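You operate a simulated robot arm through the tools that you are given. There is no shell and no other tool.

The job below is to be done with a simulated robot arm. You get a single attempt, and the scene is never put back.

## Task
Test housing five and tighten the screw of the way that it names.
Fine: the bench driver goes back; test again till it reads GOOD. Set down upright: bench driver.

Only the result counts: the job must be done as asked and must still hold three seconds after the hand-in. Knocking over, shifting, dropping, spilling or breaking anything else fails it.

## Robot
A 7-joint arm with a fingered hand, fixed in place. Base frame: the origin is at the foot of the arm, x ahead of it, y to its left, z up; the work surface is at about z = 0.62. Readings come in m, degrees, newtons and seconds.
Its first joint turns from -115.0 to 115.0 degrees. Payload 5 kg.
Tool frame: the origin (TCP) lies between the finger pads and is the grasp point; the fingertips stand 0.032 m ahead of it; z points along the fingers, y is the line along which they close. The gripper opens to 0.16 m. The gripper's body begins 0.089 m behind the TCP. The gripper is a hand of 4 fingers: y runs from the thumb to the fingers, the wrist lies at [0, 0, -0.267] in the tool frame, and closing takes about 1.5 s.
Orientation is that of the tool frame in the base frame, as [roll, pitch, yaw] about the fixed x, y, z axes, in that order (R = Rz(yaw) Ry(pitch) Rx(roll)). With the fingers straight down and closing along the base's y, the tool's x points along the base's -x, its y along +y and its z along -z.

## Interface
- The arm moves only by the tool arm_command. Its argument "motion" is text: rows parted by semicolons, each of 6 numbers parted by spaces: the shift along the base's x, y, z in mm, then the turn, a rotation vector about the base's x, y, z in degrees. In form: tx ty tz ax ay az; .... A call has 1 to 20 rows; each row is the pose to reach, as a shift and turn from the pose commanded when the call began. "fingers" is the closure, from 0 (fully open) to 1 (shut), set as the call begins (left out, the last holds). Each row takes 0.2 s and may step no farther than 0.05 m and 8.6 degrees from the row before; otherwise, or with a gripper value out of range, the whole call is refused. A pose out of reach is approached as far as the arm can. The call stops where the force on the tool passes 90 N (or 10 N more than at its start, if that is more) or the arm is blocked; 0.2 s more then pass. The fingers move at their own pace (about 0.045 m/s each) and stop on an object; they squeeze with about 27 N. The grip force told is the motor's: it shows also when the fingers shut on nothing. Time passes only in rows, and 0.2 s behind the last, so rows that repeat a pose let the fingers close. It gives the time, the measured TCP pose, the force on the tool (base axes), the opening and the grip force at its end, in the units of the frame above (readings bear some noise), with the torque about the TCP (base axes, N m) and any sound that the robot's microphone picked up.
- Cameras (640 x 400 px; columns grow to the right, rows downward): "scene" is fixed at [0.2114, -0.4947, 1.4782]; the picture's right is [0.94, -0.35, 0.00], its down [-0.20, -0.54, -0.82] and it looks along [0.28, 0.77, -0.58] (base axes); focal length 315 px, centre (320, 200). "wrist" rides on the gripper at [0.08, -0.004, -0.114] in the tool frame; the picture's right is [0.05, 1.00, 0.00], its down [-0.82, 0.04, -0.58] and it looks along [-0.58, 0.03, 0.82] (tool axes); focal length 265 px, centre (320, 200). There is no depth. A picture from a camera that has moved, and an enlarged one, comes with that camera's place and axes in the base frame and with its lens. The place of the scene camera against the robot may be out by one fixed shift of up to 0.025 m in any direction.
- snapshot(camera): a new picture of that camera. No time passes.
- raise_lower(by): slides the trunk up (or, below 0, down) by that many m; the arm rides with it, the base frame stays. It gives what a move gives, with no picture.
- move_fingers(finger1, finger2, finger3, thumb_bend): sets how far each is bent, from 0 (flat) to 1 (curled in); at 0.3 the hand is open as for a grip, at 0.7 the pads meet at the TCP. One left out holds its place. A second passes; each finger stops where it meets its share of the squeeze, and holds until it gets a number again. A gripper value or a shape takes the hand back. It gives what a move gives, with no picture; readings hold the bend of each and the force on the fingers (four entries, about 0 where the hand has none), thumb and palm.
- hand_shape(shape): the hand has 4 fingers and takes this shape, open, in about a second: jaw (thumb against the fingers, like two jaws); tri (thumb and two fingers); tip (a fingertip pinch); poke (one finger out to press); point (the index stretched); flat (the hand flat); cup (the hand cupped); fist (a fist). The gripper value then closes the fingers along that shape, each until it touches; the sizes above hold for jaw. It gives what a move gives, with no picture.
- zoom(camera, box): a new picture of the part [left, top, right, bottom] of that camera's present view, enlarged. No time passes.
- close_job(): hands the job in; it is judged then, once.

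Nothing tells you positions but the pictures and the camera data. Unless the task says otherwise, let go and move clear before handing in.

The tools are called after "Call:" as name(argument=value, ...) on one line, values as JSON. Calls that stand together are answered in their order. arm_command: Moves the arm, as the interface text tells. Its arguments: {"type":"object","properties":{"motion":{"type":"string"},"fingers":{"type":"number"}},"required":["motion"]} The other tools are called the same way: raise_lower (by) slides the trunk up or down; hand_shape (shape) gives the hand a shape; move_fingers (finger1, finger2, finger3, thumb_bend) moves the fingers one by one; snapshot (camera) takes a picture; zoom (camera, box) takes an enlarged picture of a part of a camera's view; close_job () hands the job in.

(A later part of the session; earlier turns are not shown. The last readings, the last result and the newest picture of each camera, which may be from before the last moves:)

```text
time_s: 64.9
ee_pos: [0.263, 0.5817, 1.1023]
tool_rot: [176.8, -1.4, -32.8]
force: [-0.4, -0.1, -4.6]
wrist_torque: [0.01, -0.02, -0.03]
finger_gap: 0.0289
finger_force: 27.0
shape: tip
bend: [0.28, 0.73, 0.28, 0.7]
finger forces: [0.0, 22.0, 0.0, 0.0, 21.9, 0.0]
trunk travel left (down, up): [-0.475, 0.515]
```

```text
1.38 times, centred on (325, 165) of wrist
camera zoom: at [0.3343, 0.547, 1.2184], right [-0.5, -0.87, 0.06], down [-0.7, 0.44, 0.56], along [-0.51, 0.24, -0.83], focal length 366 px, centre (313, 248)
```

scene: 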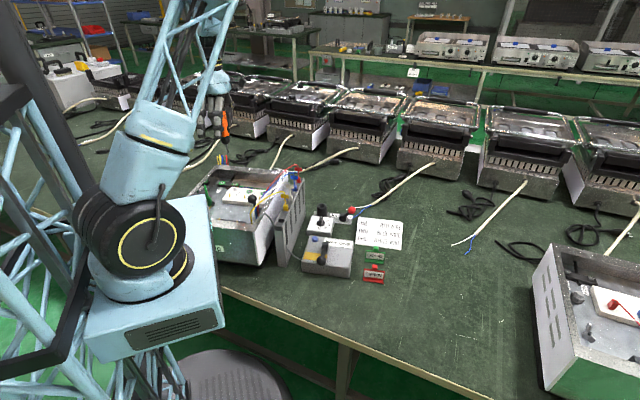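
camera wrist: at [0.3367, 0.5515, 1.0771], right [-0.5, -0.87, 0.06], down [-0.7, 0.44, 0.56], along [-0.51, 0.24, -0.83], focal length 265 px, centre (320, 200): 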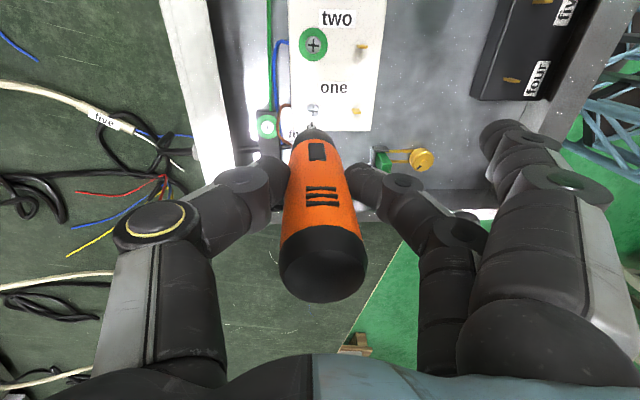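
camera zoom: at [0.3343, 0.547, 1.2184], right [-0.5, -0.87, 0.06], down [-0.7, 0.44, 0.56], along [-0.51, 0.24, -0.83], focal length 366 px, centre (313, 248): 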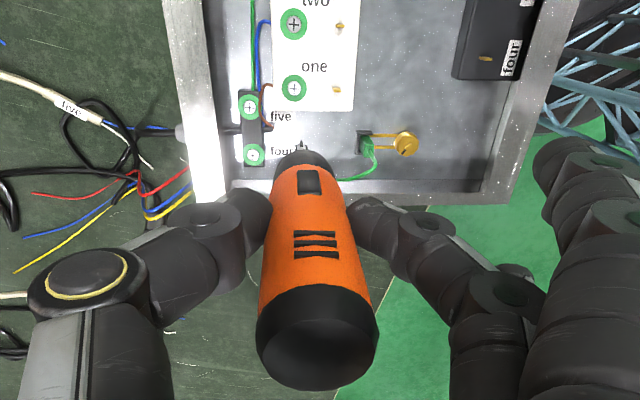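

Screw one shows its green ring with the bit clear of it. Moving the driver back above its holder at safe height.

Call:
arm_command(motion="38 -9 0 0 0 0; 76 -17 0 0 0 0; 114 -26 0 0 0 0; 152 -34 0 0 0 0; 190 -43 0 0 0 0; 228 -51 0 0 0 0; 266 -60 0 0 0 0; 304 -68 0 0 0 0; 343 -77 0 0 0 0; 343 -77 -40 0 0 0; 343 -77 -80 0 0 0; 343 -77 -120 0 0 0; 343 -77 -120 0 0 0")

Call:
snapshot(camera="wrist")

Call:
zoom(camera="wrist", box=[270, 40, 370, 150])

Call:
zoom(camera="scene", box=[295, 110, 365, 230])

```text
time_s: 67.7
ee_pos: [0.6103, 0.5018, 0.983]
tool_rot: [176.8, -1.4, -32.7]
force: [0.2, 0.9, -5.0]
wrist_torque: [-0.06, -0.02, -0.03]
finger_gap: 0.0287
finger_force: 26.6
shape: tip
bend: [0.28, 0.73, 0.28, 0.7]
finger forces: [0.0, 21.7, 0.0, 0.0, 21.8, 0.0]
trunk travel left (down, up): [-0.475, 0.515]
```

```text
taken
camera wrist: at [0.6809, 0.4676, 1.0979], right [-0.5, -0.87, 0.06], down [-0.7, 0.44, 0.56], along [-0.51, 0.24, -0.83], focal length 265 px, centre (320, 200)
```

wrist: 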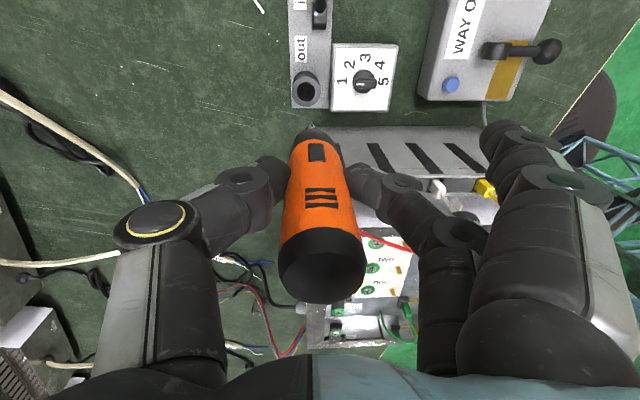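

```text
3.64 times, centred on (320, 95) of wrist
camera zoom: at [0.6809, 0.4676, 1.0979], right [-0.5, -0.87, 0.06], down [-0.7, 0.44, 0.56], along [-0.51, 0.24, -0.83], focal length 965 px, centre (320, 582)
```

zoom: 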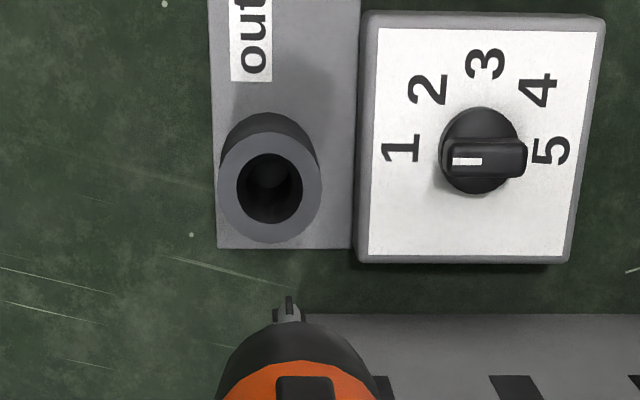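

```text
3.33 times, centred on (330, 170) of scene
camera zoom: at [0.2114, -0.4947, 1.4782], right [0.94, -0.35, 0.0], down [-0.2, -0.54, -0.82], along [0.28, 0.77, -0.58], focal length 1049 px, centre (287, 300)
```

zoom: 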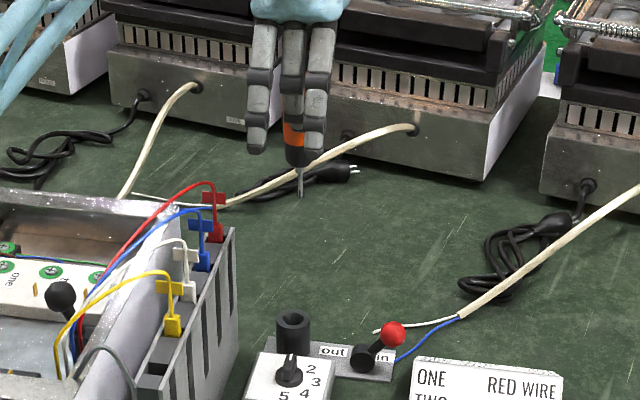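

The cup centre is at about (0.6045, 0.5073); the driver needs a shift of (-2.8, +4.5) mm. Lowering to bring the tip near the cup mouth, then checking.

Call:
arm_command(motion="-2.8 4.5 -30 0 0 0; -2.8 4.5 -70 0 0 0; -2.8 4.5 -110 0 0 0; -2.8 4.5 -140 0 0 0; -2.8 4.5 -155 0 0 0; -2.8 4.5 -155 0 0 0")

Call:
zoom(camera="wrist", box=[270, 60, 370, 160])

Call:
zoom(camera="scene", box=[300, 150, 350, 230])

```text
time_s: 69.1
ee_pos: [0.6058, 0.5091, 0.8309]
tool_rot: [176.8, -1.4, -32.9]
force: [-0.5, -0.1, -2.8]
wrist_torque: [0.01, -0.02, -0.01]
finger_gap: 0.0284
finger_force: 27.0
shape: tip
bend: [0.28, 0.73, 0.28, 0.7]
finger forces: [0.0, 21.6, 0.0, 0.1, 21.7, 0.0]
trunk travel left (down, up): [-0.475, 0.515]
```

```text
4.00 times, centred on (320, 110) of wrist
camera zoom: at [0.6772, 0.4753, 0.9454], right [-0.5, -0.87, 0.06], down [-0.7, 0.44, 0.56], along [-0.51, 0.24, -0.83], focal length 1062 px, centre (320, 560)
```

zoom: 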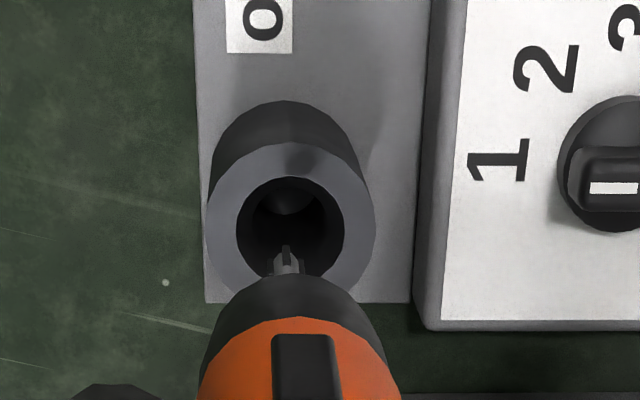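

```text
5.00 times, centred on (325, 190) of scene
camera zoom: at [0.2114, -0.4947, 1.4782], right [0.94, -0.35, 0.0], down [-0.2, -0.54, -0.82], along [0.28, 0.77, -0.58], focal length 1573 px, centre (295, 250)
```

zoom: 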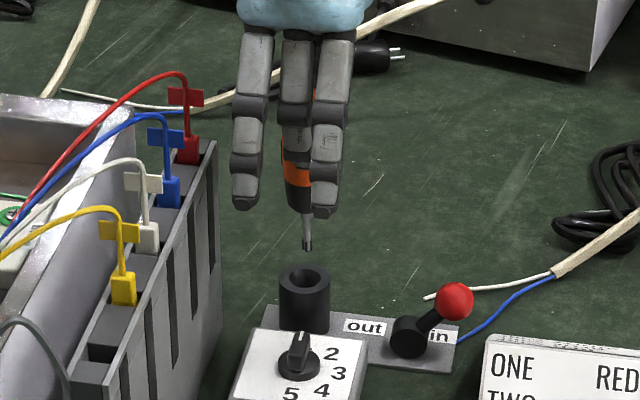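

Tip and cup are aligned within 2 mm. Fine shift, then lowering the bit into the cup and re-checking.

Call:
arm_command(motion="-1.5 -1 -10 0 0 0; -1.5 -1 -22 0 0 0; -1.5 -1 -32 0 0 0; -1.5 -1 -32 0 0 0")

Call:
zoom(camera="wrist", box=[270, 80, 370, 180])

Call:
zoom(camera="scene", box=[305, 170, 345, 230])

```text
time_s: 70.1
ee_pos: [0.6063, 0.5084, 0.7983]
tool_rot: [176.7, -1.4, -32.9]
force: [-0.9, -0.7, -4.2]
wrist_torque: [0.01, -0.05, 0.01]
finger_gap: 0.0289
finger_force: 27.3
shape: tip
bend: [0.28, 0.73, 0.28, 0.7]
finger forces: [0.0, 21.6, 0.0, 0.0, 21.7, 0.0]
trunk travel left (down, up): [-0.475, 0.515]
```

```text
4.00 times, centred on (320, 130) of wrist
camera zoom: at [0.677, 0.474, 0.9124], right [-0.5, -0.87, 0.06], down [-0.7, 0.44, 0.56], along [-0.51, 0.24, -0.83], focal length 1062 px, centre (320, 480)
```

zoom: 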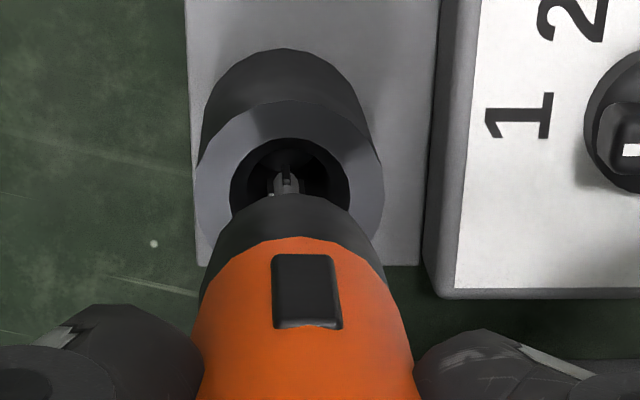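

```text
6.67 times, centred on (325, 200) of scene
camera zoom: at [0.2114, -0.4947, 1.4782], right [0.94, -0.35, 0.0], down [-0.2, -0.54, -0.82], along [0.28, 0.77, -0.58], focal length 2098 px, centre (287, 200)
```

zoom: 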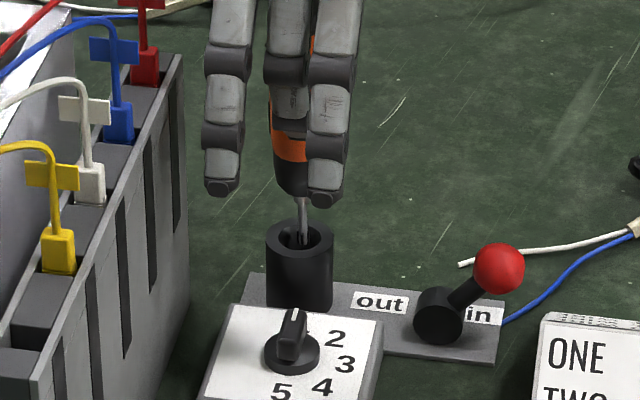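

The bit is inside the cup mouth. Shifting 1.5 mm left and lowering to seat it gently.

Call:
arm_command(motion="-1.3 0.4 -8 0 0 0; -1.3 0.4 -17 0 0 0; -1.3 0.4 -26 0 0 0; -1.3 0.4 -34 0 0 0; -1.3 0.4 -40 0 0 0; -1.3 0.4 -42 0 0 0")

Call:
zoom(camera="wrist", box=[260, 80, 380, 310])

Call:
zoom(camera="scene", box=[305, 170, 345, 230])

```text
time_s: 71.5
ee_pos: [0.6032, 0.5089, 0.7554]
tool_rot: [176.8, -1.4, -32.8]
force: [0.6, 0.0, -1.3]
wrist_torque: [-0.02, -0.06, -0.02]
finger_gap: 0.0285
finger_force: 26.6
shape: tip
bend: [0.28, 0.73, 0.28, 0.7]
finger forces: [0.1, 21.9, 0.0, 0.1, 22.0, 0.1]
trunk travel left (down, up): [-0.475, 0.515]
```

```text
1.74 times, centred on (320, 195) of wrist
camera zoom: at [0.6747, 0.4749, 0.8708], right [-0.5, -0.87, 0.06], down [-0.7, 0.44, 0.56], along [-0.51, 0.24, -0.83], focal length 462 px, centre (320, 209)
```

zoom: 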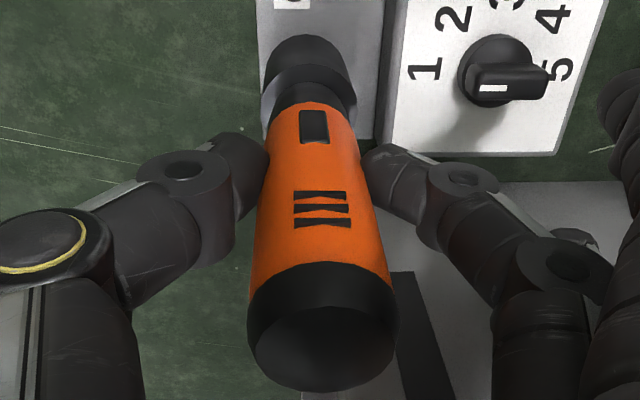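

```text
6.67 times, centred on (325, 200) of scene
camera zoom: at [0.2114, -0.4947, 1.4782], right [0.94, -0.35, 0.0], down [-0.2, -0.54, -0.82], along [0.28, 0.77, -0.58], focal length 2098 px, centre (287, 200)
```

zoom: 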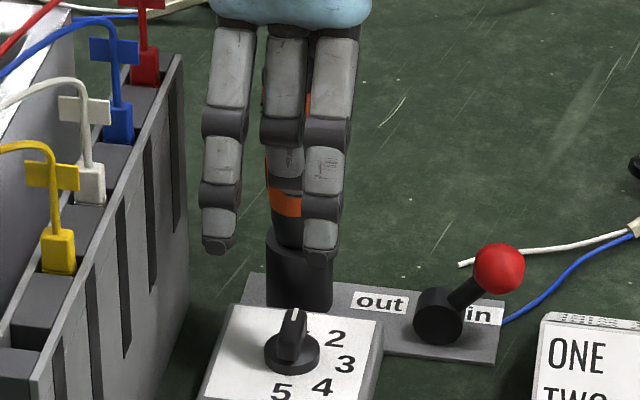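

The driver is nearly seated (weight mostly carried). I'll lower 2 mm more to confirm it bottoms out.

Call:
arm_command(motion="0 0 -1 0 0 0; 0 0 -2 0 0 0; 0 0 -2 0 0 0")

Call:
zoom(camera="wrist", box=[260, 80, 380, 310])

Call:
zoom(camera="scene", box=[305, 170, 345, 230])

```text
time_s: 72.3
ee_pos: [0.6034, 0.5094, 0.7543]
tool_rot: [176.9, -1.4, -32.9]
force: [1.5, 1.2, 2.8]
wrist_torque: [0.05, -0.09, 0.01]
finger_gap: 0.0289
finger_force: 26.7
shape: tip
bend: [0.28, 0.73, 0.28, 0.7]
finger forces: [0.0, 22.1, 0.0, 0.1, 23.7, 0.0]
trunk travel left (down, up): [-0.475, 0.515]
```

```text
1.74 times, centred on (320, 195) of wrist
camera zoom: at [0.6744, 0.4738, 0.8698], right [-0.5, -0.87, 0.06], down [-0.7, 0.44, 0.56], along [-0.51, 0.24, -0.83], focal length 462 px, centre (320, 209)
```

zoom: 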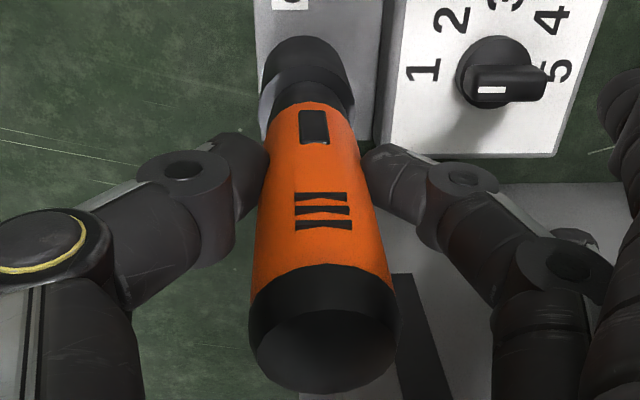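

```text
6.67 times, centred on (325, 200) of scene
camera zoom: at [0.2114, -0.4947, 1.4782], right [0.94, -0.35, 0.0], down [-0.2, -0.54, -0.82], along [0.28, 0.77, -0.58], focal length 2098 px, centre (287, 200)
```

zoom: 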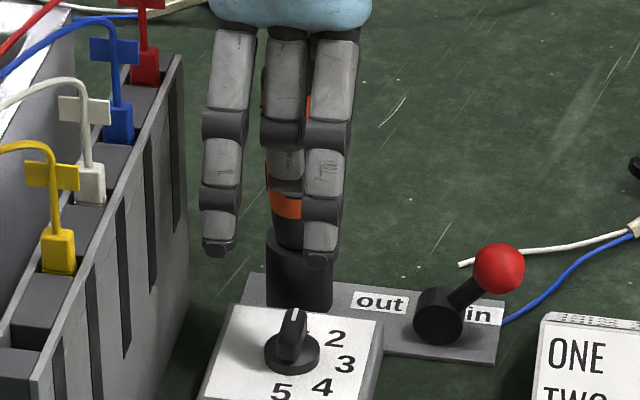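

It has bottomed out. I'll relieve the side load slightly and release gently in a small opening first.

Call:
arm_command(motion="0.5 0.5 0.5 0 0 0; 1 0.8 1 0 0 0; 1 0.8 1 0 0 0")

Call:
arm_command(motion="0 0 0 0 0 0; 0 0 0 0 0 0; 0 0 0 0 0 0; 0 0 0 0 0 0", fingers=0.72)

Call:
zoom(camera="wrist", box=[200, 80, 440, 310])

```text
time_s: 73.1
ee_pos: [0.604, 0.5087, 0.7558]
tool_rot: [176.9, -1.4, -32.8]
force: [-1.0, -1.3, -2.8]
wrist_torque: [-0.12, 0.06, 0.01]
finger_gap: 0.0288
finger_force: 26.6
shape: tip
bend: [0.28, 0.73, 0.28, 0.7]
finger forces: [0.0, 22.9, 0.0, 0.0, 21.4, 0.0]
trunk travel left (down, up): [-0.475, 0.515]
```

```text
time_s: 74.1
ee_pos: [0.6035, 0.5097, 0.7554]
tool_rot: [176.9, -1.4, -32.7]
force: [0.2, -1.0, 0.3]
wrist_torque: [0.04, -0.02, 0.01]
finger_gap: 0.0442
finger_force: 0.1
shape: tip
bend: [0.01, 0.73, 0.01, 0.7]
finger forces: [0.1, 0.0, 0.1, 0.0, 0.0, 0.1]
trunk travel left (down, up): [-0.475, 0.515]
```

```text
1.74 times, centred on (320, 195) of wrist
camera zoom: at [0.6753, 0.4751, 0.8705], right [-0.5, -0.87, 0.06], down [-0.7, 0.44, 0.56], along [-0.51, 0.24, -0.83], focal length 462 px, centre (320, 209)
```

zoom: 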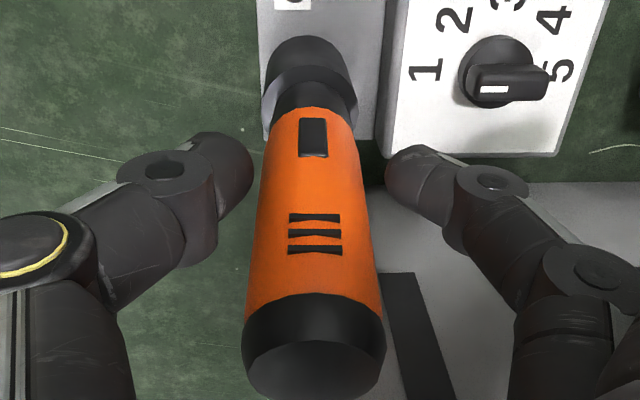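

Released: the driver stands in its cup, leaning by a few degrees as its loose fit allows. I'll open further, rise clear and look at it.

Call:
arm_command(motion="0 0 0 0 0 0; 0 0 0 0 0 0; 0 0 10 0 0 0; 0 0 30 0 0 0; 0 0 60 0 0 0; 0 0 100 0 0 0; 0 0 140 0 0 0", fingers=0.4)

Call:
zoom(camera="scene", box=[300, 160, 350, 230])

Call:
snapshot(camera="wrist")

```text
time_s: 75.7
ee_pos: [0.6015, 0.506, 0.8974]
tool_rot: [176.8, -1.3, -32.8]
force: [0.3, -0.2, 0.3]
wrist_torque: [-0.01, 0.01, 0.02]
finger_gap: 0.0954
finger_force: 0.1
shape: tip
bend: [0.01, 0.71, 0.01, 0.69]
finger forces: [0.0, 0.1, 0.1, 0.0, 0.1, 0.0]
trunk travel left (down, up): [-0.475, 0.515]
```

```text
5.71 times, centred on (325, 195) of scene
camera zoom: at [0.2114, -0.4947, 1.4782], right [0.94, -0.35, 0.0], down [-0.2, -0.54, -0.82], along [0.28, 0.77, -0.58], focal length 1798 px, centre (291, 229)
```

zoom: 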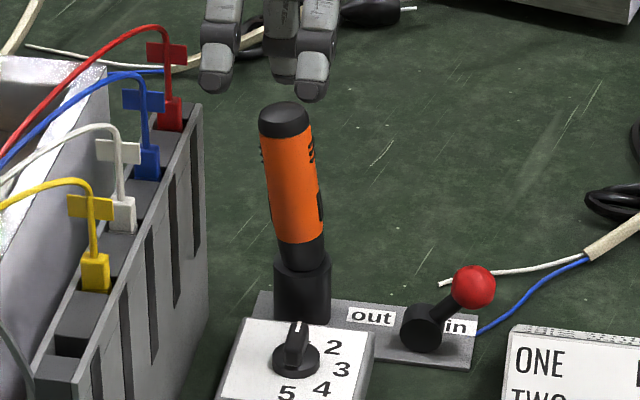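

```text
taken
camera wrist: at [0.6727, 0.4723, 1.0113], right [-0.5, -0.87, 0.06], down [-0.7, 0.44, 0.56], along [-0.51, 0.24, -0.83], focal length 265 px, centre (320, 200)
```

wrist: 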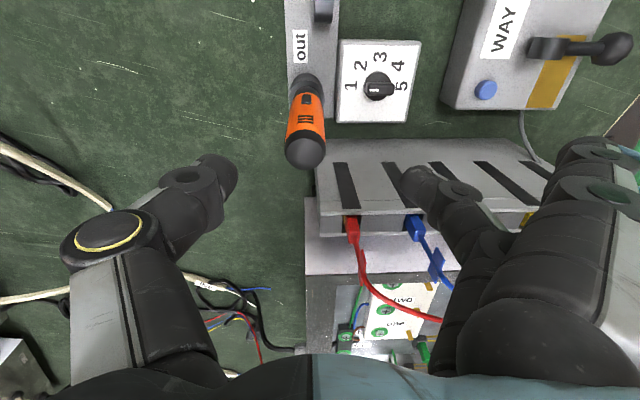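

The driver is back in its holder. Now I'll go over to the tester, levelling the hand to the earlier pressing pose above the blue button.

Call:
arm_command(motion="0 0 40 0 0 0; -20 -38 40 0.7 -0.2 -3.5; -39 -76 40 1.3 -0.4 -7; -59 -114 40 2 -0.6 -10.4; -78 -152 40 2.6 -0.8 -13.8; -98 -190 20 3.3 -1 -17.3; -98 -190.5 0 3.3 -1 -17.3")

Call:
move_fingers(finger1=0, finger2=0.7, finger3=0, thumb_bend=0.7)

Call:
snapshot(camera="wrist")

Call:
zoom(camera="scene", box=[260, 120, 420, 300])

```text
time_s: 77.3
ee_pos: [0.5067, 0.3164, 0.8949]
tool_rot: [180.0, 0.1, -50.2]
force: [0.0, -0.1, 1.4]
wrist_torque: [-0.04, -0.03, 0.01]
finger_gap: 0.0955
finger_force: 0.1
shape: tip
bend: [0.01, 0.71, 0.01, 0.69]
finger forces: [0.0, 0.1, 0.0, 0.0, 0.0, 0.0]
trunk travel left (down, up): [-0.475, 0.515]
```

```text
time_s: 78.3
ee_pos: [0.5063, 0.3166, 0.8965]
tool_rot: [179.9, 0.0, -50.1]
force: [0.1, 1.1, 0.3]
wrist_torque: [0.03, -0.01, 0.01]
finger_gap: 0.1288
finger_force: 0.0
shape: fingers
bend: [0.0, 0.7, 0.0, 0.7]
finger forces: [0.0, 0.0, 0.1, 0.0, 0.0, 0.0]
trunk travel left (down, up): [-0.475, 0.515]
```

```text
taken
camera wrist: at [0.5619, 0.2566, 1.0085], right [-0.73, -0.68, 0.0], down [-0.56, 0.6, 0.58], along [-0.39, 0.42, -0.82], focal length 265 px, centre (320, 200)
```

wrist: 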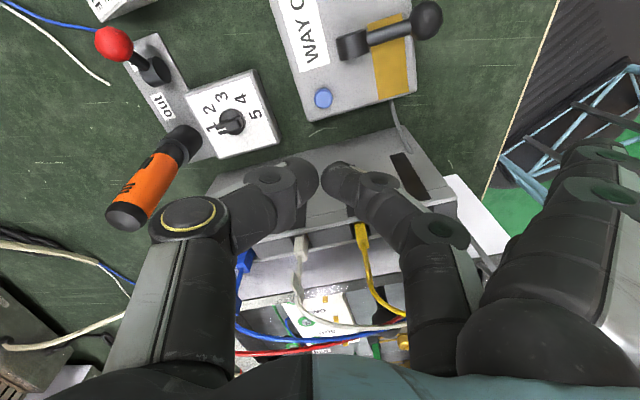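

```text
2.22 times, centred on (340, 210) of scene
camera zoom: at [0.2114, -0.4947, 1.4782], right [0.94, -0.35, 0.0], down [-0.2, -0.54, -0.82], along [0.28, 0.77, -0.58], focal length 699 px, centre (276, 178)
```

zoom: 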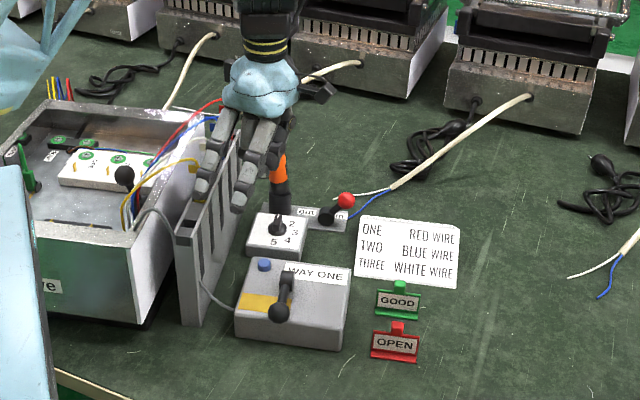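

Same pose as for the first press. Lowering onto the button.

Call:
arm_command(motion="-3.5 -2 -40 0 0 0; -3.5 -2 -80 0 0 0; -3.5 -2 -120 0 0 0; -3.5 -2 -145 0 0 0; -3.5 -2 -162 0 0 0; -3.5 -2 -174 0 0 0; -3.5 -2 -181 0 0 0; -3.5 -2 -185 0 0 0; -3.5 -2 -188 0 0 0")

Call:
zoom(camera="wrist", box=[200, 0, 480, 200])

```text
time_s: 80.3
ee_pos: [0.5, 0.3153, 0.71]
tool_rot: [-179.8, 0.1, -50.1]
force: [-5.5, -2.8, 23.7]
wrist_torque: [-0.15, 0.22, 0.02]
finger_gap: 0.1289
finger_force: 12.2
shape: fingers
bend: [0.0, 0.72, 0.0, 0.7]
finger forces: [0.0, 21.2, 0.1, 0.0, 3.3, 0.0]
trunk travel left (down, up): [-0.475, 0.515]
heard: click
```

```text
2.00 times, centred on (340, 100) of wrist
camera zoom: at [0.556, 0.2561, 0.8228], right [-0.73, -0.68, 0.0], down [-0.56, 0.6, 0.58], along [-0.39, 0.42, -0.82], focal length 531 px, centre (280, 400)
```

zoom: 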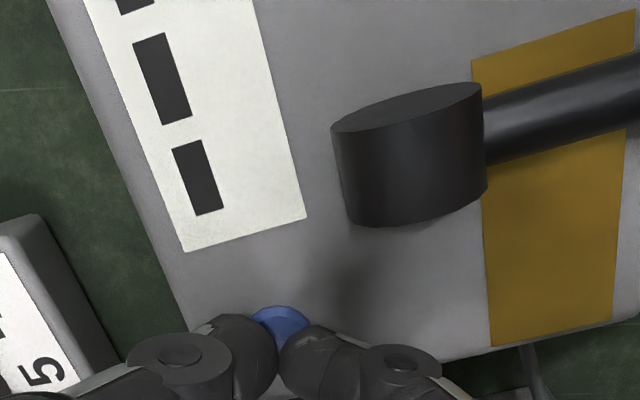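

Click heard again, and the display is blanked while testing. Lifting off to read the result.

Call:
arm_command(motion="0 0 10 0 0 0; 0 0 40 0 0 0; 0 0 80 0 0 0; 0 0 120 0 0 0; 0 0 160 0 0 0; 0 0 185 0 0 0")

Call:
zoom(camera="scene", box=[280, 170, 420, 300])

Call:
zoom(camera="scene", box=[190, 150, 300, 250])

```text
time_s: 81.7
ee_pos: [0.5034, 0.3162, 0.8941]
tool_rot: [180.0, 0.0, -50.1]
force: [-0.4, -0.2, 0.6]
wrist_torque: [0.01, 0.0, -0.01]
finger_gap: 0.1287
finger_force: 0.0
shape: fingers
bend: [0.0, 0.7, 0.0, 0.7]
finger forces: [0.0, 0.1, 0.1, 0.2, 0.0, 0.0]
trunk travel left (down, up): [-0.475, 0.515]
```

```text
3.08 times, centred on (350, 235) of scene
camera zoom: at [0.2114, -0.4947, 1.4782], right [0.94, -0.35, 0.0], down [-0.2, -0.54, -0.82], along [0.28, 0.77, -0.58], focal length 968 px, centre (228, 92)
```

zoom: 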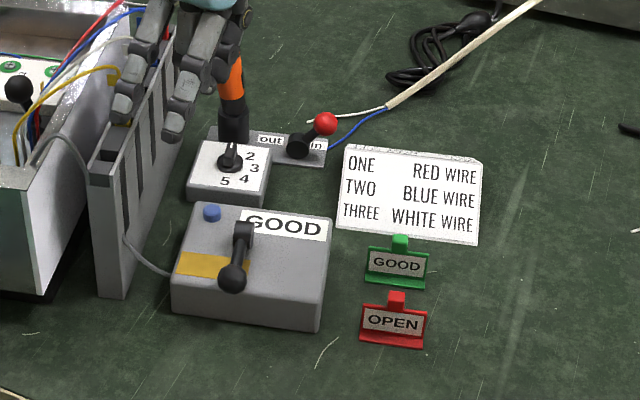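

```text
4.00 times, centred on (245, 200) of scene
camera zoom: at [0.2114, -0.4947, 1.4782], right [0.94, -0.35, 0.0], down [-0.2, -0.54, -0.82], along [0.28, 0.77, -0.58], focal length 1259 px, centre (620, 200)
```

zoom: 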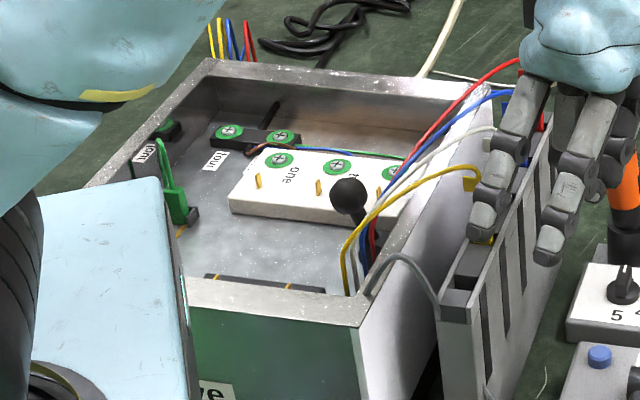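

The tester now reads "GOOD" and all the ways show green rings. The only blemish is the driver's ~7° lean in its cup, so I'll regrip it and seat it properly upright. First I'll go back above it with the open pinch, aligned to its lean.

Call:
arm_command(motion="0 0 35 0 0 0; 0 0 66 0 0 0; 16.7 41.6 66 -1.1 -0.8 3.5; 33.3 83.2 66 -2.2 -1.7 7; 50 124.8 66 -3.3 -2.5 10.4; 66.6 166.4 66 -4.4 -3.4 13.8; 83.3 207.8 66 -5.5 -4.2 17.3; 83.3 207.8 66 -5.5 -4.2 17.3")

Call:
hand_shape(shape="tip")

Call:
arm_command(motion="0 0 -30 0 0 0; 0 0 -60 0 0 0; 0 0 -80 0 0 0; 0 0 -91 0 0 0; 0 0 -91 0 0 0", fingers=0.4)

Call:
snapshot(camera="wrist")

Call:
zoom(camera="scene", box=[300, 150, 350, 230])

```text
time_s: 83.5
ee_pos: [0.5844, 0.5239, 0.9592]
tool_rot: [178.6, -6.8, -32.7]
force: [-0.5, -0.4, 0.0]
wrist_torque: [-0.03, 0.01, 0.03]
finger_gap: 0.1286
finger_force: 0.0
shape: fingers
bend: [0.0, 0.7, 0.0, 0.7]
finger forces: [0.0, 0.0, 0.0, 0.0, 0.0, 0.1]
trunk travel left (down, up): [-0.475, 0.515]
```

```text
time_s: 84.4
ee_pos: [0.584, 0.5224, 0.9596]
tool_rot: [178.6, -6.7, -32.8]
force: [0.1, -0.5, 0.4]
wrist_torque: [0.0, 0.03, -0.01]
finger_gap: 0.1597
finger_force: 0.0
shape: tip
bend: [0.01, 0.3, 0.01, 0.3]
finger forces: [0.0, 0.1, 0.0, 0.1, 0.0, 0.0]
trunk travel left (down, up): [-0.475, 0.515]
```

```text
time_s: 85.6
ee_pos: [0.5852, 0.523, 0.8684]
tool_rot: [178.7, -6.8, -32.7]
force: [0.9, -0.2, 0.1]
wrist_torque: [0.02, -0.02, 0.03]
finger_gap: 0.0964
finger_force: 0.1
shape: tip
bend: [0.01, 0.71, 0.01, 0.69]
finger forces: [0.1, 0.1, 0.1, 0.0, 0.1, 0.0]
trunk travel left (down, up): [-0.475, 0.515]
```

```text
taken
camera wrist: at [0.6455, 0.4917, 0.99], right [-0.5, -0.87, 0.03], down [-0.75, 0.45, 0.48], along [-0.43, 0.22, -0.88], focal length 265 px, centre (320, 200)
```

wrist: 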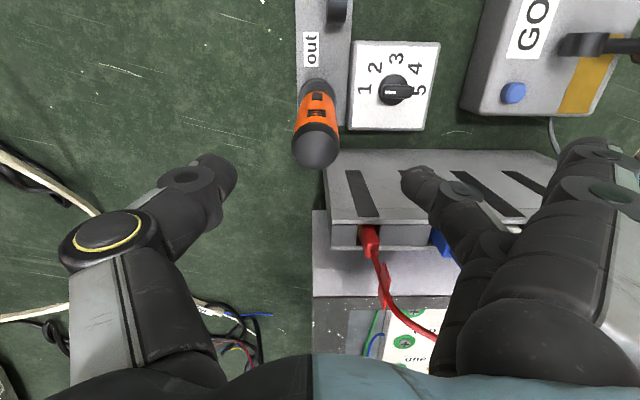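

```text
5.00 times, centred on (325, 190) of scene
camera zoom: at [0.2114, -0.4947, 1.4782], right [0.94, -0.35, 0.0], down [-0.2, -0.54, -0.82], along [0.28, 0.77, -0.58], focal length 1573 px, centre (295, 250)
```

zoom: 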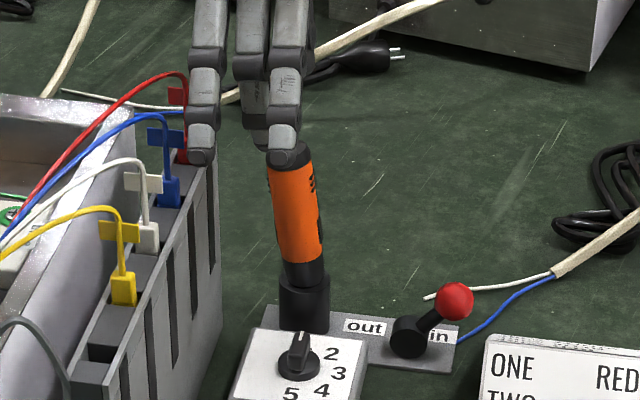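

The handle is nearly aligned with the hand axis (about 4 mm correction needed). I'll correct, descend along the axis slightly offset away from the rack, then slide in to grip height.

Call:
arm_command(motion="4.5 1 0 0 0 0; 8.7 -1.2 0 0 0 0; 11.3 -3.7 -29.8 0 0 0; 13.8 -6.2 -59.6 0 0 0; 16.4 -8.7 -89.4 0 0 0; 18.5 -10.8 -113.5 0 0 0; 14.3 -8.1 -113.5 0 0 0; 10.1 -5.4 -113.5 0 0 0; 10.1 -5.4 -113.5 0 0 0")

Call:
snapshot(camera="wrist")

Call:
zoom(camera="scene", box=[290, 150, 360, 230])

```text
time_s: 87.6
ee_pos: [0.5957, 0.5199, 0.7534]
tool_rot: [178.5, -6.8, -32.6]
force: [-0.6, 0.7, 0.0]
wrist_torque: [0.0, 0.0, -0.01]
finger_gap: 0.0964
finger_force: 0.1
shape: tip
bend: [0.01, 0.71, 0.01, 0.69]
finger forces: [0.0, 0.0, 0.1, 0.0, 0.0, 0.1]
trunk travel left (down, up): [-0.475, 0.515]
```

```text
taken
camera wrist: at [0.6561, 0.4892, 0.8759], right [-0.5, -0.87, 0.03], down [-0.75, 0.45, 0.48], along [-0.43, 0.22, -0.88], focal length 265 px, centre (320, 200)
```

wrist: 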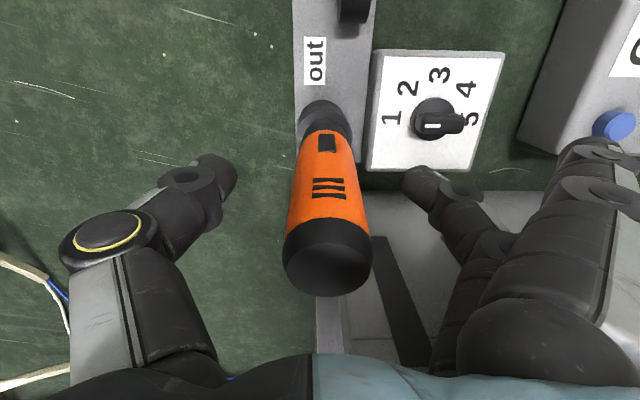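

```text
5.00 times, centred on (325, 190) of scene
camera zoom: at [0.2114, -0.4947, 1.4782], right [0.94, -0.35, 0.0], down [-0.2, -0.54, -0.82], along [0.28, 0.77, -0.58], focal length 1573 px, centre (295, 250)
```

zoom: 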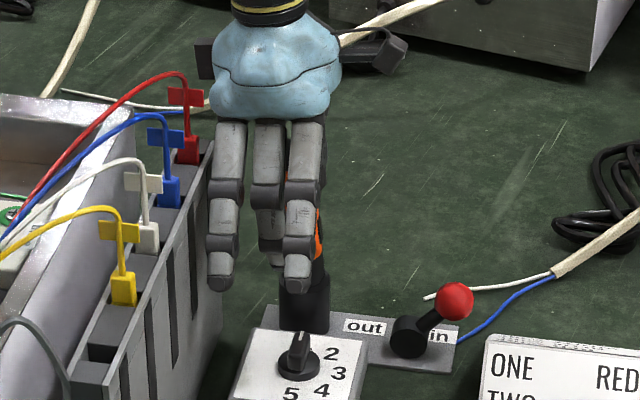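

Good alignment. A 2 mm shift toward the fingers, then closing the pinch.

Call:
arm_command(motion="-1.1 -1.7 0 0 0 0; -1.1 -1.7 0 0 0 0")

Call:
arm_command(motion="0 0 0 0 0 0; 0 0 0 0 0 0; 0 0 0 0 0 0; 0 0 0 0 0 0; 0 0 0 0 0 0; 0 0 0 0 0 0; 0 0 0 0 0 0; 0 0 0 0 0 0", fingers=1)

Call:
snapshot(camera="wrist")

```text
time_s: 88.2
ee_pos: [0.5958, 0.517, 0.7534]
tool_rot: [178.6, -6.6, -32.7]
force: [-0.4, 0.0, 0.4]
wrist_torque: [0.03, -0.01, 0.02]
finger_gap: 0.0967
finger_force: 0.2
shape: tip
bend: [0.01, 0.71, 0.01, 0.69]
finger forces: [0.0, 0.1, 0.0, 0.0, 0.0, 0.1]
trunk travel left (down, up): [-0.475, 0.515]
```

```text
time_s: 90.0
ee_pos: [0.5945, 0.5185, 0.7539]
tool_rot: [178.6, -6.6, -32.7]
force: [0.4, -0.3, 0.0]
wrist_torque: [-0.02, 0.02, 0.0]
finger_gap: 0.0319
finger_force: 27.0
shape: tip
bend: [0.28, 0.73, 0.28, 0.7]
finger forces: [0.0, 24.4, 0.1, 0.0, 23.9, 0.0]
trunk travel left (down, up): [-0.475, 0.515]
```

```text
taken
camera wrist: at [0.6556, 0.4867, 0.8751], right [-0.5, -0.87, 0.03], down [-0.75, 0.45, 0.48], along [-0.43, 0.22, -0.88], focal length 265 px, centre (320, 200)
```

wrist: 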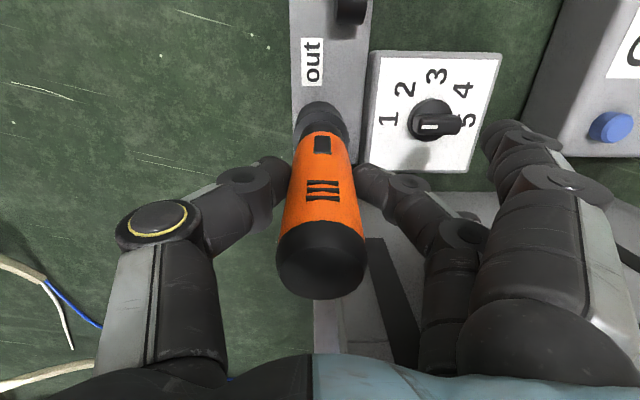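

A firm, aligned grip. Lifting along the axis until the bit is out of the cup, then levelling the driver to vertical above it.

Call:
arm_command(motion="-1 1 12 0 0 0; -2.5 2.5 30 0 0 0; -4.2 4.1 50 0 0 0; -6.3 6.2 75 0 0 0; -3 3 80 1.6 1.6 0; 1 -1 80 3.2 3.2 0; 4.7 -4.7 80 4.73 4.78 0; 4.7 -4.7 80 4.73 4.78 0")

Call:
zoom(camera="wrist", box=[260, 60, 380, 310])

Call:
zoom(camera="scene", box=[300, 140, 350, 220])

Call:
zoom(camera="wrist", box=[290, 80, 340, 140])

```text
time_s: 91.8
ee_pos: [0.6009, 0.5147, 0.8332]
tool_rot: [179.9, -0.1, -32.8]
force: [0.5, -0.6, -4.6]
wrist_torque: [0.01, -0.02, -0.01]
finger_gap: 0.0316
finger_force: 26.3
shape: tip
bend: [0.28, 0.73, 0.28, 0.7]
finger forces: [0.0, 24.0, 0.1, 0.0, 24.0, 0.0]
trunk travel left (down, up): [-0.475, 0.515]
```

```text
1.60 times, centred on (320, 185) of wrist
camera zoom: at [0.6707, 0.4726, 0.9473], right [-0.5, -0.87, 0.0], down [-0.71, 0.41, 0.58], along [-0.5, 0.29, -0.82], focal length 425 px, centre (320, 224)
```

zoom: 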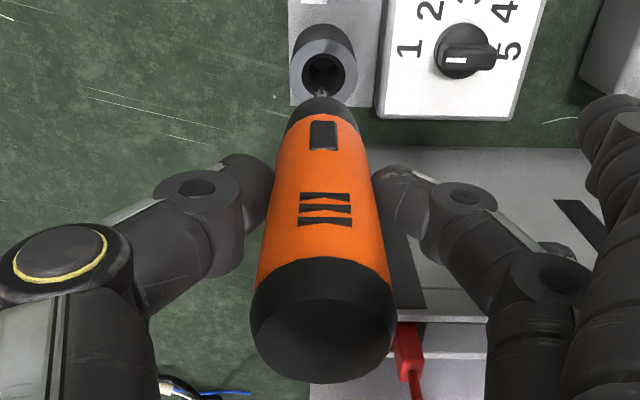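

```text
5.00 times, centred on (325, 180) of scene
camera zoom: at [0.2114, -0.4947, 1.4782], right [0.94, -0.35, 0.0], down [-0.2, -0.54, -0.82], along [0.28, 0.77, -0.58], focal length 1573 px, centre (295, 300)
```

zoom: 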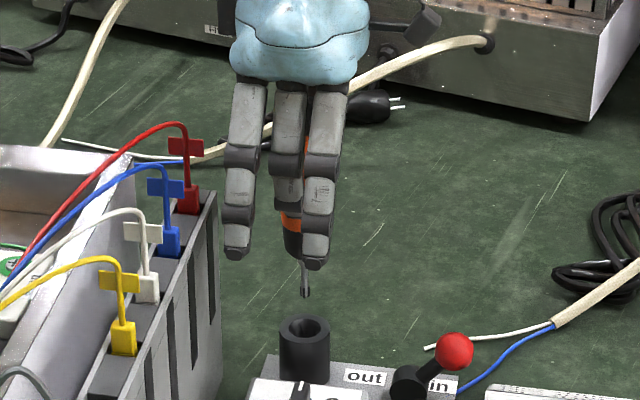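

```text
6.67 times, centred on (315, 110) of wrist
camera zoom: at [0.6707, 0.4726, 0.9473], right [-0.5, -0.87, 0.0], down [-0.71, 0.41, 0.58], along [-0.5, 0.29, -0.82], focal length 1769 px, centre (353, 800)
```

zoom: 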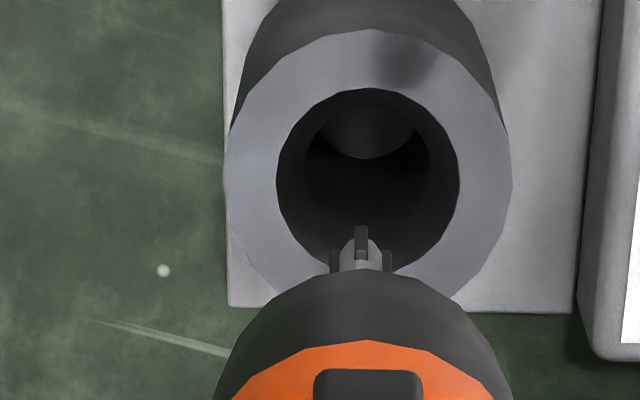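

The driver now hangs vertical, in line with the hand, and about 1 mm from the cup's centre. Lowering into the cup and seating it with light pressure.

Call:
arm_command(motion="-0.1 -1.2 -15 0 0 0; -0.1 -1.2 -32 0 0 0; -0.1 -1.2 -48 0 0 0; -0.1 -1.2 -60 0 0 0; -0.1 -1.2 -69 0 0 0; -0.1 -1.2 -75 0 0 0; -0.1 -1.2 -77 0 0 0")

Call:
zoom(camera="wrist", box=[260, 60, 380, 310])

Call:
zoom(camera="scene", box=[300, 150, 350, 230])

```text
time_s: 93.4
ee_pos: [0.5997, 0.5121, 0.7551]
tool_rot: [-180.0, -0.2, -32.8]
force: [0.0, -0.2, -4.0]
wrist_torque: [0.02, 0.03, 0.01]
finger_gap: 0.0317
finger_force: 27.2
shape: tip
bend: [0.28, 0.73, 0.28, 0.7]
finger forces: [0.0, 23.9, 0.0, 0.0, 24.1, 0.0]
trunk travel left (down, up): [-0.475, 0.515]
```

```text
1.60 times, centred on (320, 185) of wrist
camera zoom: at [0.6705, 0.4707, 0.8693], right [-0.5, -0.87, 0.0], down [-0.71, 0.41, 0.57], along [-0.5, 0.29, -0.82], focal length 425 px, centre (320, 224)
```

zoom: 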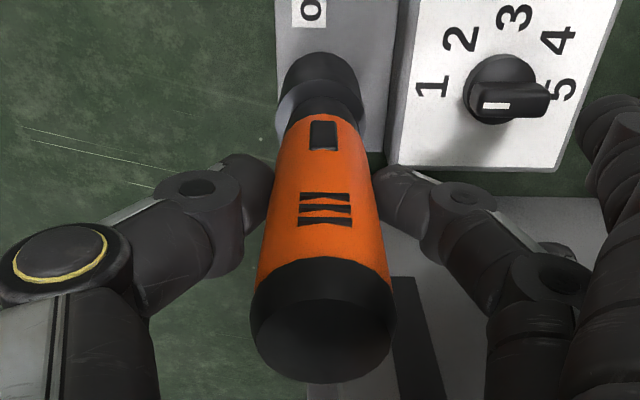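

```text
5.00 times, centred on (325, 190) of scene
camera zoom: at [0.2114, -0.4947, 1.4782], right [0.94, -0.35, 0.0], down [-0.2, -0.54, -0.82], along [0.28, 0.77, -0.58], focal length 1573 px, centre (295, 250)
```

zoom: 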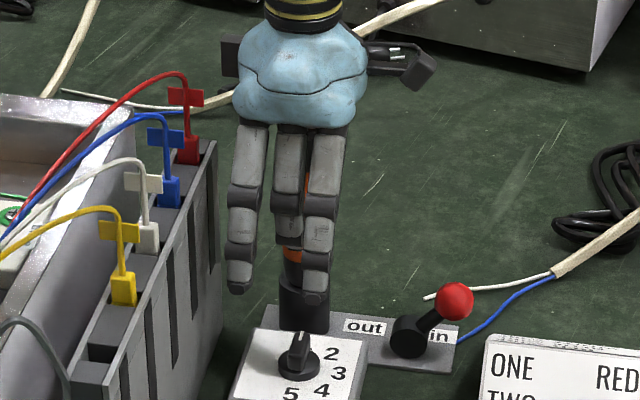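

No contact yet (full weight still on the hand). Lowering in 1 mm steps until it seats.

Call:
arm_command(motion="0 0 -1 0 0 0; 0 0 -2 0 0 0; 0 0 -2 0 0 0")

Call:
arm_command(motion="0 0 -1 0 0 0; 0 0 -1.5 0 0 0; 0 0 -1.5 0 0 0")

```text
time_s: 94.2
ee_pos: [0.6002, 0.5118, 0.7548]
tool_rot: [-179.8, -0.3, -32.9]
force: [0.6, 2.0, -0.1]
wrist_torque: [0.1, -0.07, 0.0]
finger_gap: 0.0319
finger_force: 27.2
shape: tip
bend: [0.28, 0.73, 0.28, 0.7]
finger forces: [0.0, 23.9, 0.0, 0.0, 25.9, 0.0]
trunk travel left (down, up): [-0.475, 0.515]
```

```text
time_s: 95.0
ee_pos: [0.6008, 0.5113, 0.7529]
tool_rot: [-179.9, -0.2, -32.8]
force: [1.7, 2.6, 4.6]
wrist_torque: [0.19, -0.12, -0.03]
finger_gap: 0.0319
finger_force: 27.4
shape: tip
bend: [0.28, 0.73, 0.28, 0.7]
finger forces: [0.0, 24.1, 0.1, 0.0, 27.8, 0.1]
trunk travel left (down, up): [-0.475, 0.515]
```

It is seating, with a small side load toward +x, +y. I'll ease the hand that way to centre it.

Call:
arm_command(motion="0.4 0.8 0 0 0 0; 0.8 1.5 0 0 0 0; 0.8 1.5 0 0 0 0")

Call:
zoom(camera="wrist", box=[260, 60, 380, 310])

```text
time_s: 95.8
ee_pos: [0.601, 0.5134, 0.7535]
tool_rot: [179.9, -0.2, -32.8]
force: [0.4, -1.5, 7.1]
wrist_torque: [-0.07, 0.04, 0.0]
finger_gap: 0.0322
finger_force: 27.3
shape: tip
bend: [0.28, 0.73, 0.28, 0.7]
finger forces: [0.1, 26.7, 0.1, 0.0, 25.8, 0.0]
trunk travel left (down, up): [-0.475, 0.515]
```

```text
1.60 times, centred on (320, 185) of wrist
camera zoom: at [0.6706, 0.4716, 0.8669], right [-0.5, -0.87, 0.0], down [-0.71, 0.41, 0.57], along [-0.5, 0.29, -0.82], focal length 425 px, centre (320, 224)
```

zoom: 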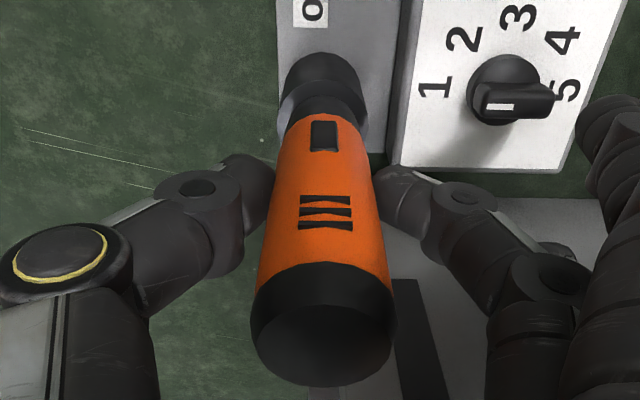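

Seated under light pressure with almost no side load. Trimming 0.4 mm, then releasing gently.

Call:
arm_command(motion="-0.1 -0.4 0 0 0 0; -0.1 -0.4 0 0 0 0")

Call:
arm_command(motion="0 0 0 0 0 0; 0 0 0 0 0 0; 0 0 0 0 0 0; 0 0 0 0 0 0; 0 0 0 0 0 0", fingers=0.72)

Call:
zoom(camera="wrist", box=[260, 60, 380, 310])

Call:
zoom(camera="scene", box=[300, 150, 350, 230])

```text
time_s: 96.4
ee_pos: [0.601, 0.513, 0.7526]
tool_rot: [-179.8, -0.2, -32.8]
force: [0.0, -3.5, 10.5]
wrist_torque: [-0.13, 0.03, 0.0]
finger_gap: 0.0322
finger_force: 27.1
shape: tip
bend: [0.28, 0.73, 0.28, 0.71]
finger forces: [0.1, 27.9, 0.1, 0.0, 25.8, 0.0]
trunk travel left (down, up): [-0.475, 0.515]
```

```text
time_s: 97.6
ee_pos: [0.6, 0.5128, 0.7523]
tool_rot: [-180.0, -0.2, -32.7]
force: [0.2, -0.7, -0.3]
wrist_torque: [0.07, -0.01, -0.01]
finger_gap: 0.0444
finger_force: 0.1
shape: tip
bend: [0.01, 0.73, 0.01, 0.7]
finger forces: [0.0, 0.0, 0.1, 0.1, 0.0, 0.0]
trunk travel left (down, up): [-0.475, 0.515]
```

```text
1.60 times, centred on (320, 185) of wrist
camera zoom: at [0.6708, 0.4722, 0.8661], right [-0.5, -0.87, 0.0], down [-0.71, 0.41, 0.57], along [-0.5, 0.29, -0.82], focal length 425 px, centre (320, 224)
```

zoom: 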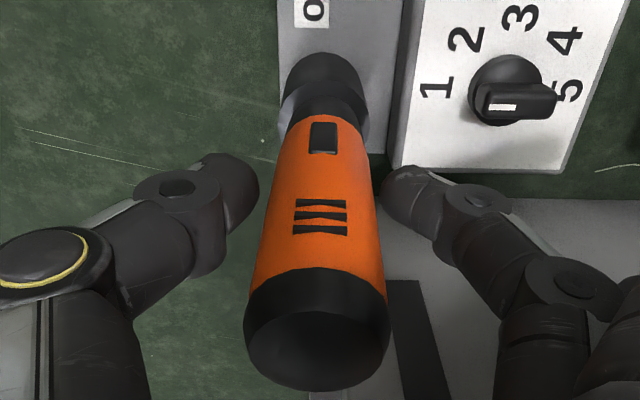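

```text
5.00 times, centred on (325, 190) of scene
camera zoom: at [0.2114, -0.4947, 1.4782], right [0.94, -0.35, 0.0], down [-0.2, -0.54, -0.82], along [0.28, 0.77, -0.58], focal length 1573 px, centre (295, 250)
```

zoom: 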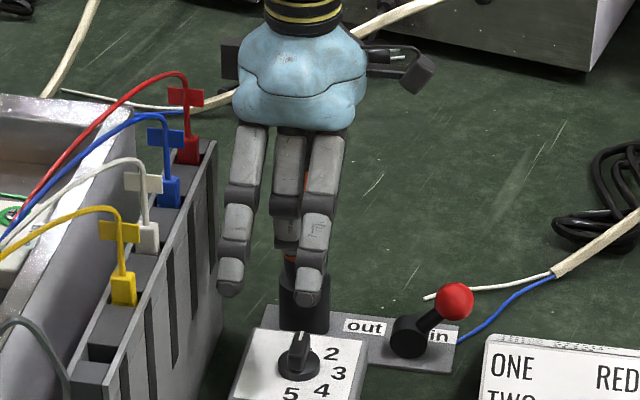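

Now it stands essentially upright (about 1° off) after release. Opening wider and rising straight up without touching it.

Call:
arm_command(motion="0 0 0 0 0 0; 0 0 0 0 0 0; 0 0 0 0 0 0; 0 0 0 0 0 0; 0 0 0 0 0 0; 0 0 0 0 0 0; 0 0 0 0 0 0", fingers=0.35)

Call:
zoom(camera="wrist", box=[200, 60, 440, 310])

```text
time_s: 99.2
ee_pos: [0.6014, 0.513, 0.7525]
tool_rot: [180.0, -0.2, -32.7]
force: [0.5, -0.4, 0.0]
wrist_torque: [0.01, -0.03, -0.01]
finger_gap: 0.1034
finger_force: 0.1
shape: tip
bend: [0.01, 0.7, 0.01, 0.67]
finger forces: [0.1, 0.0, 0.1, 0.0, 0.0, 0.0]
trunk travel left (down, up): [-0.475, 0.515]
```

```text
1.60 times, centred on (320, 185) of wrist
camera zoom: at [0.6708, 0.4722, 0.8661], right [-0.5, -0.87, 0.0], down [-0.71, 0.41, 0.57], along [-0.5, 0.29, -0.82], focal length 425 px, centre (320, 224)
```

zoom: 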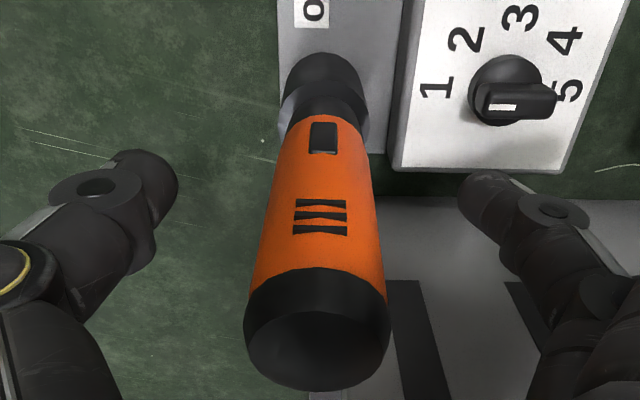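

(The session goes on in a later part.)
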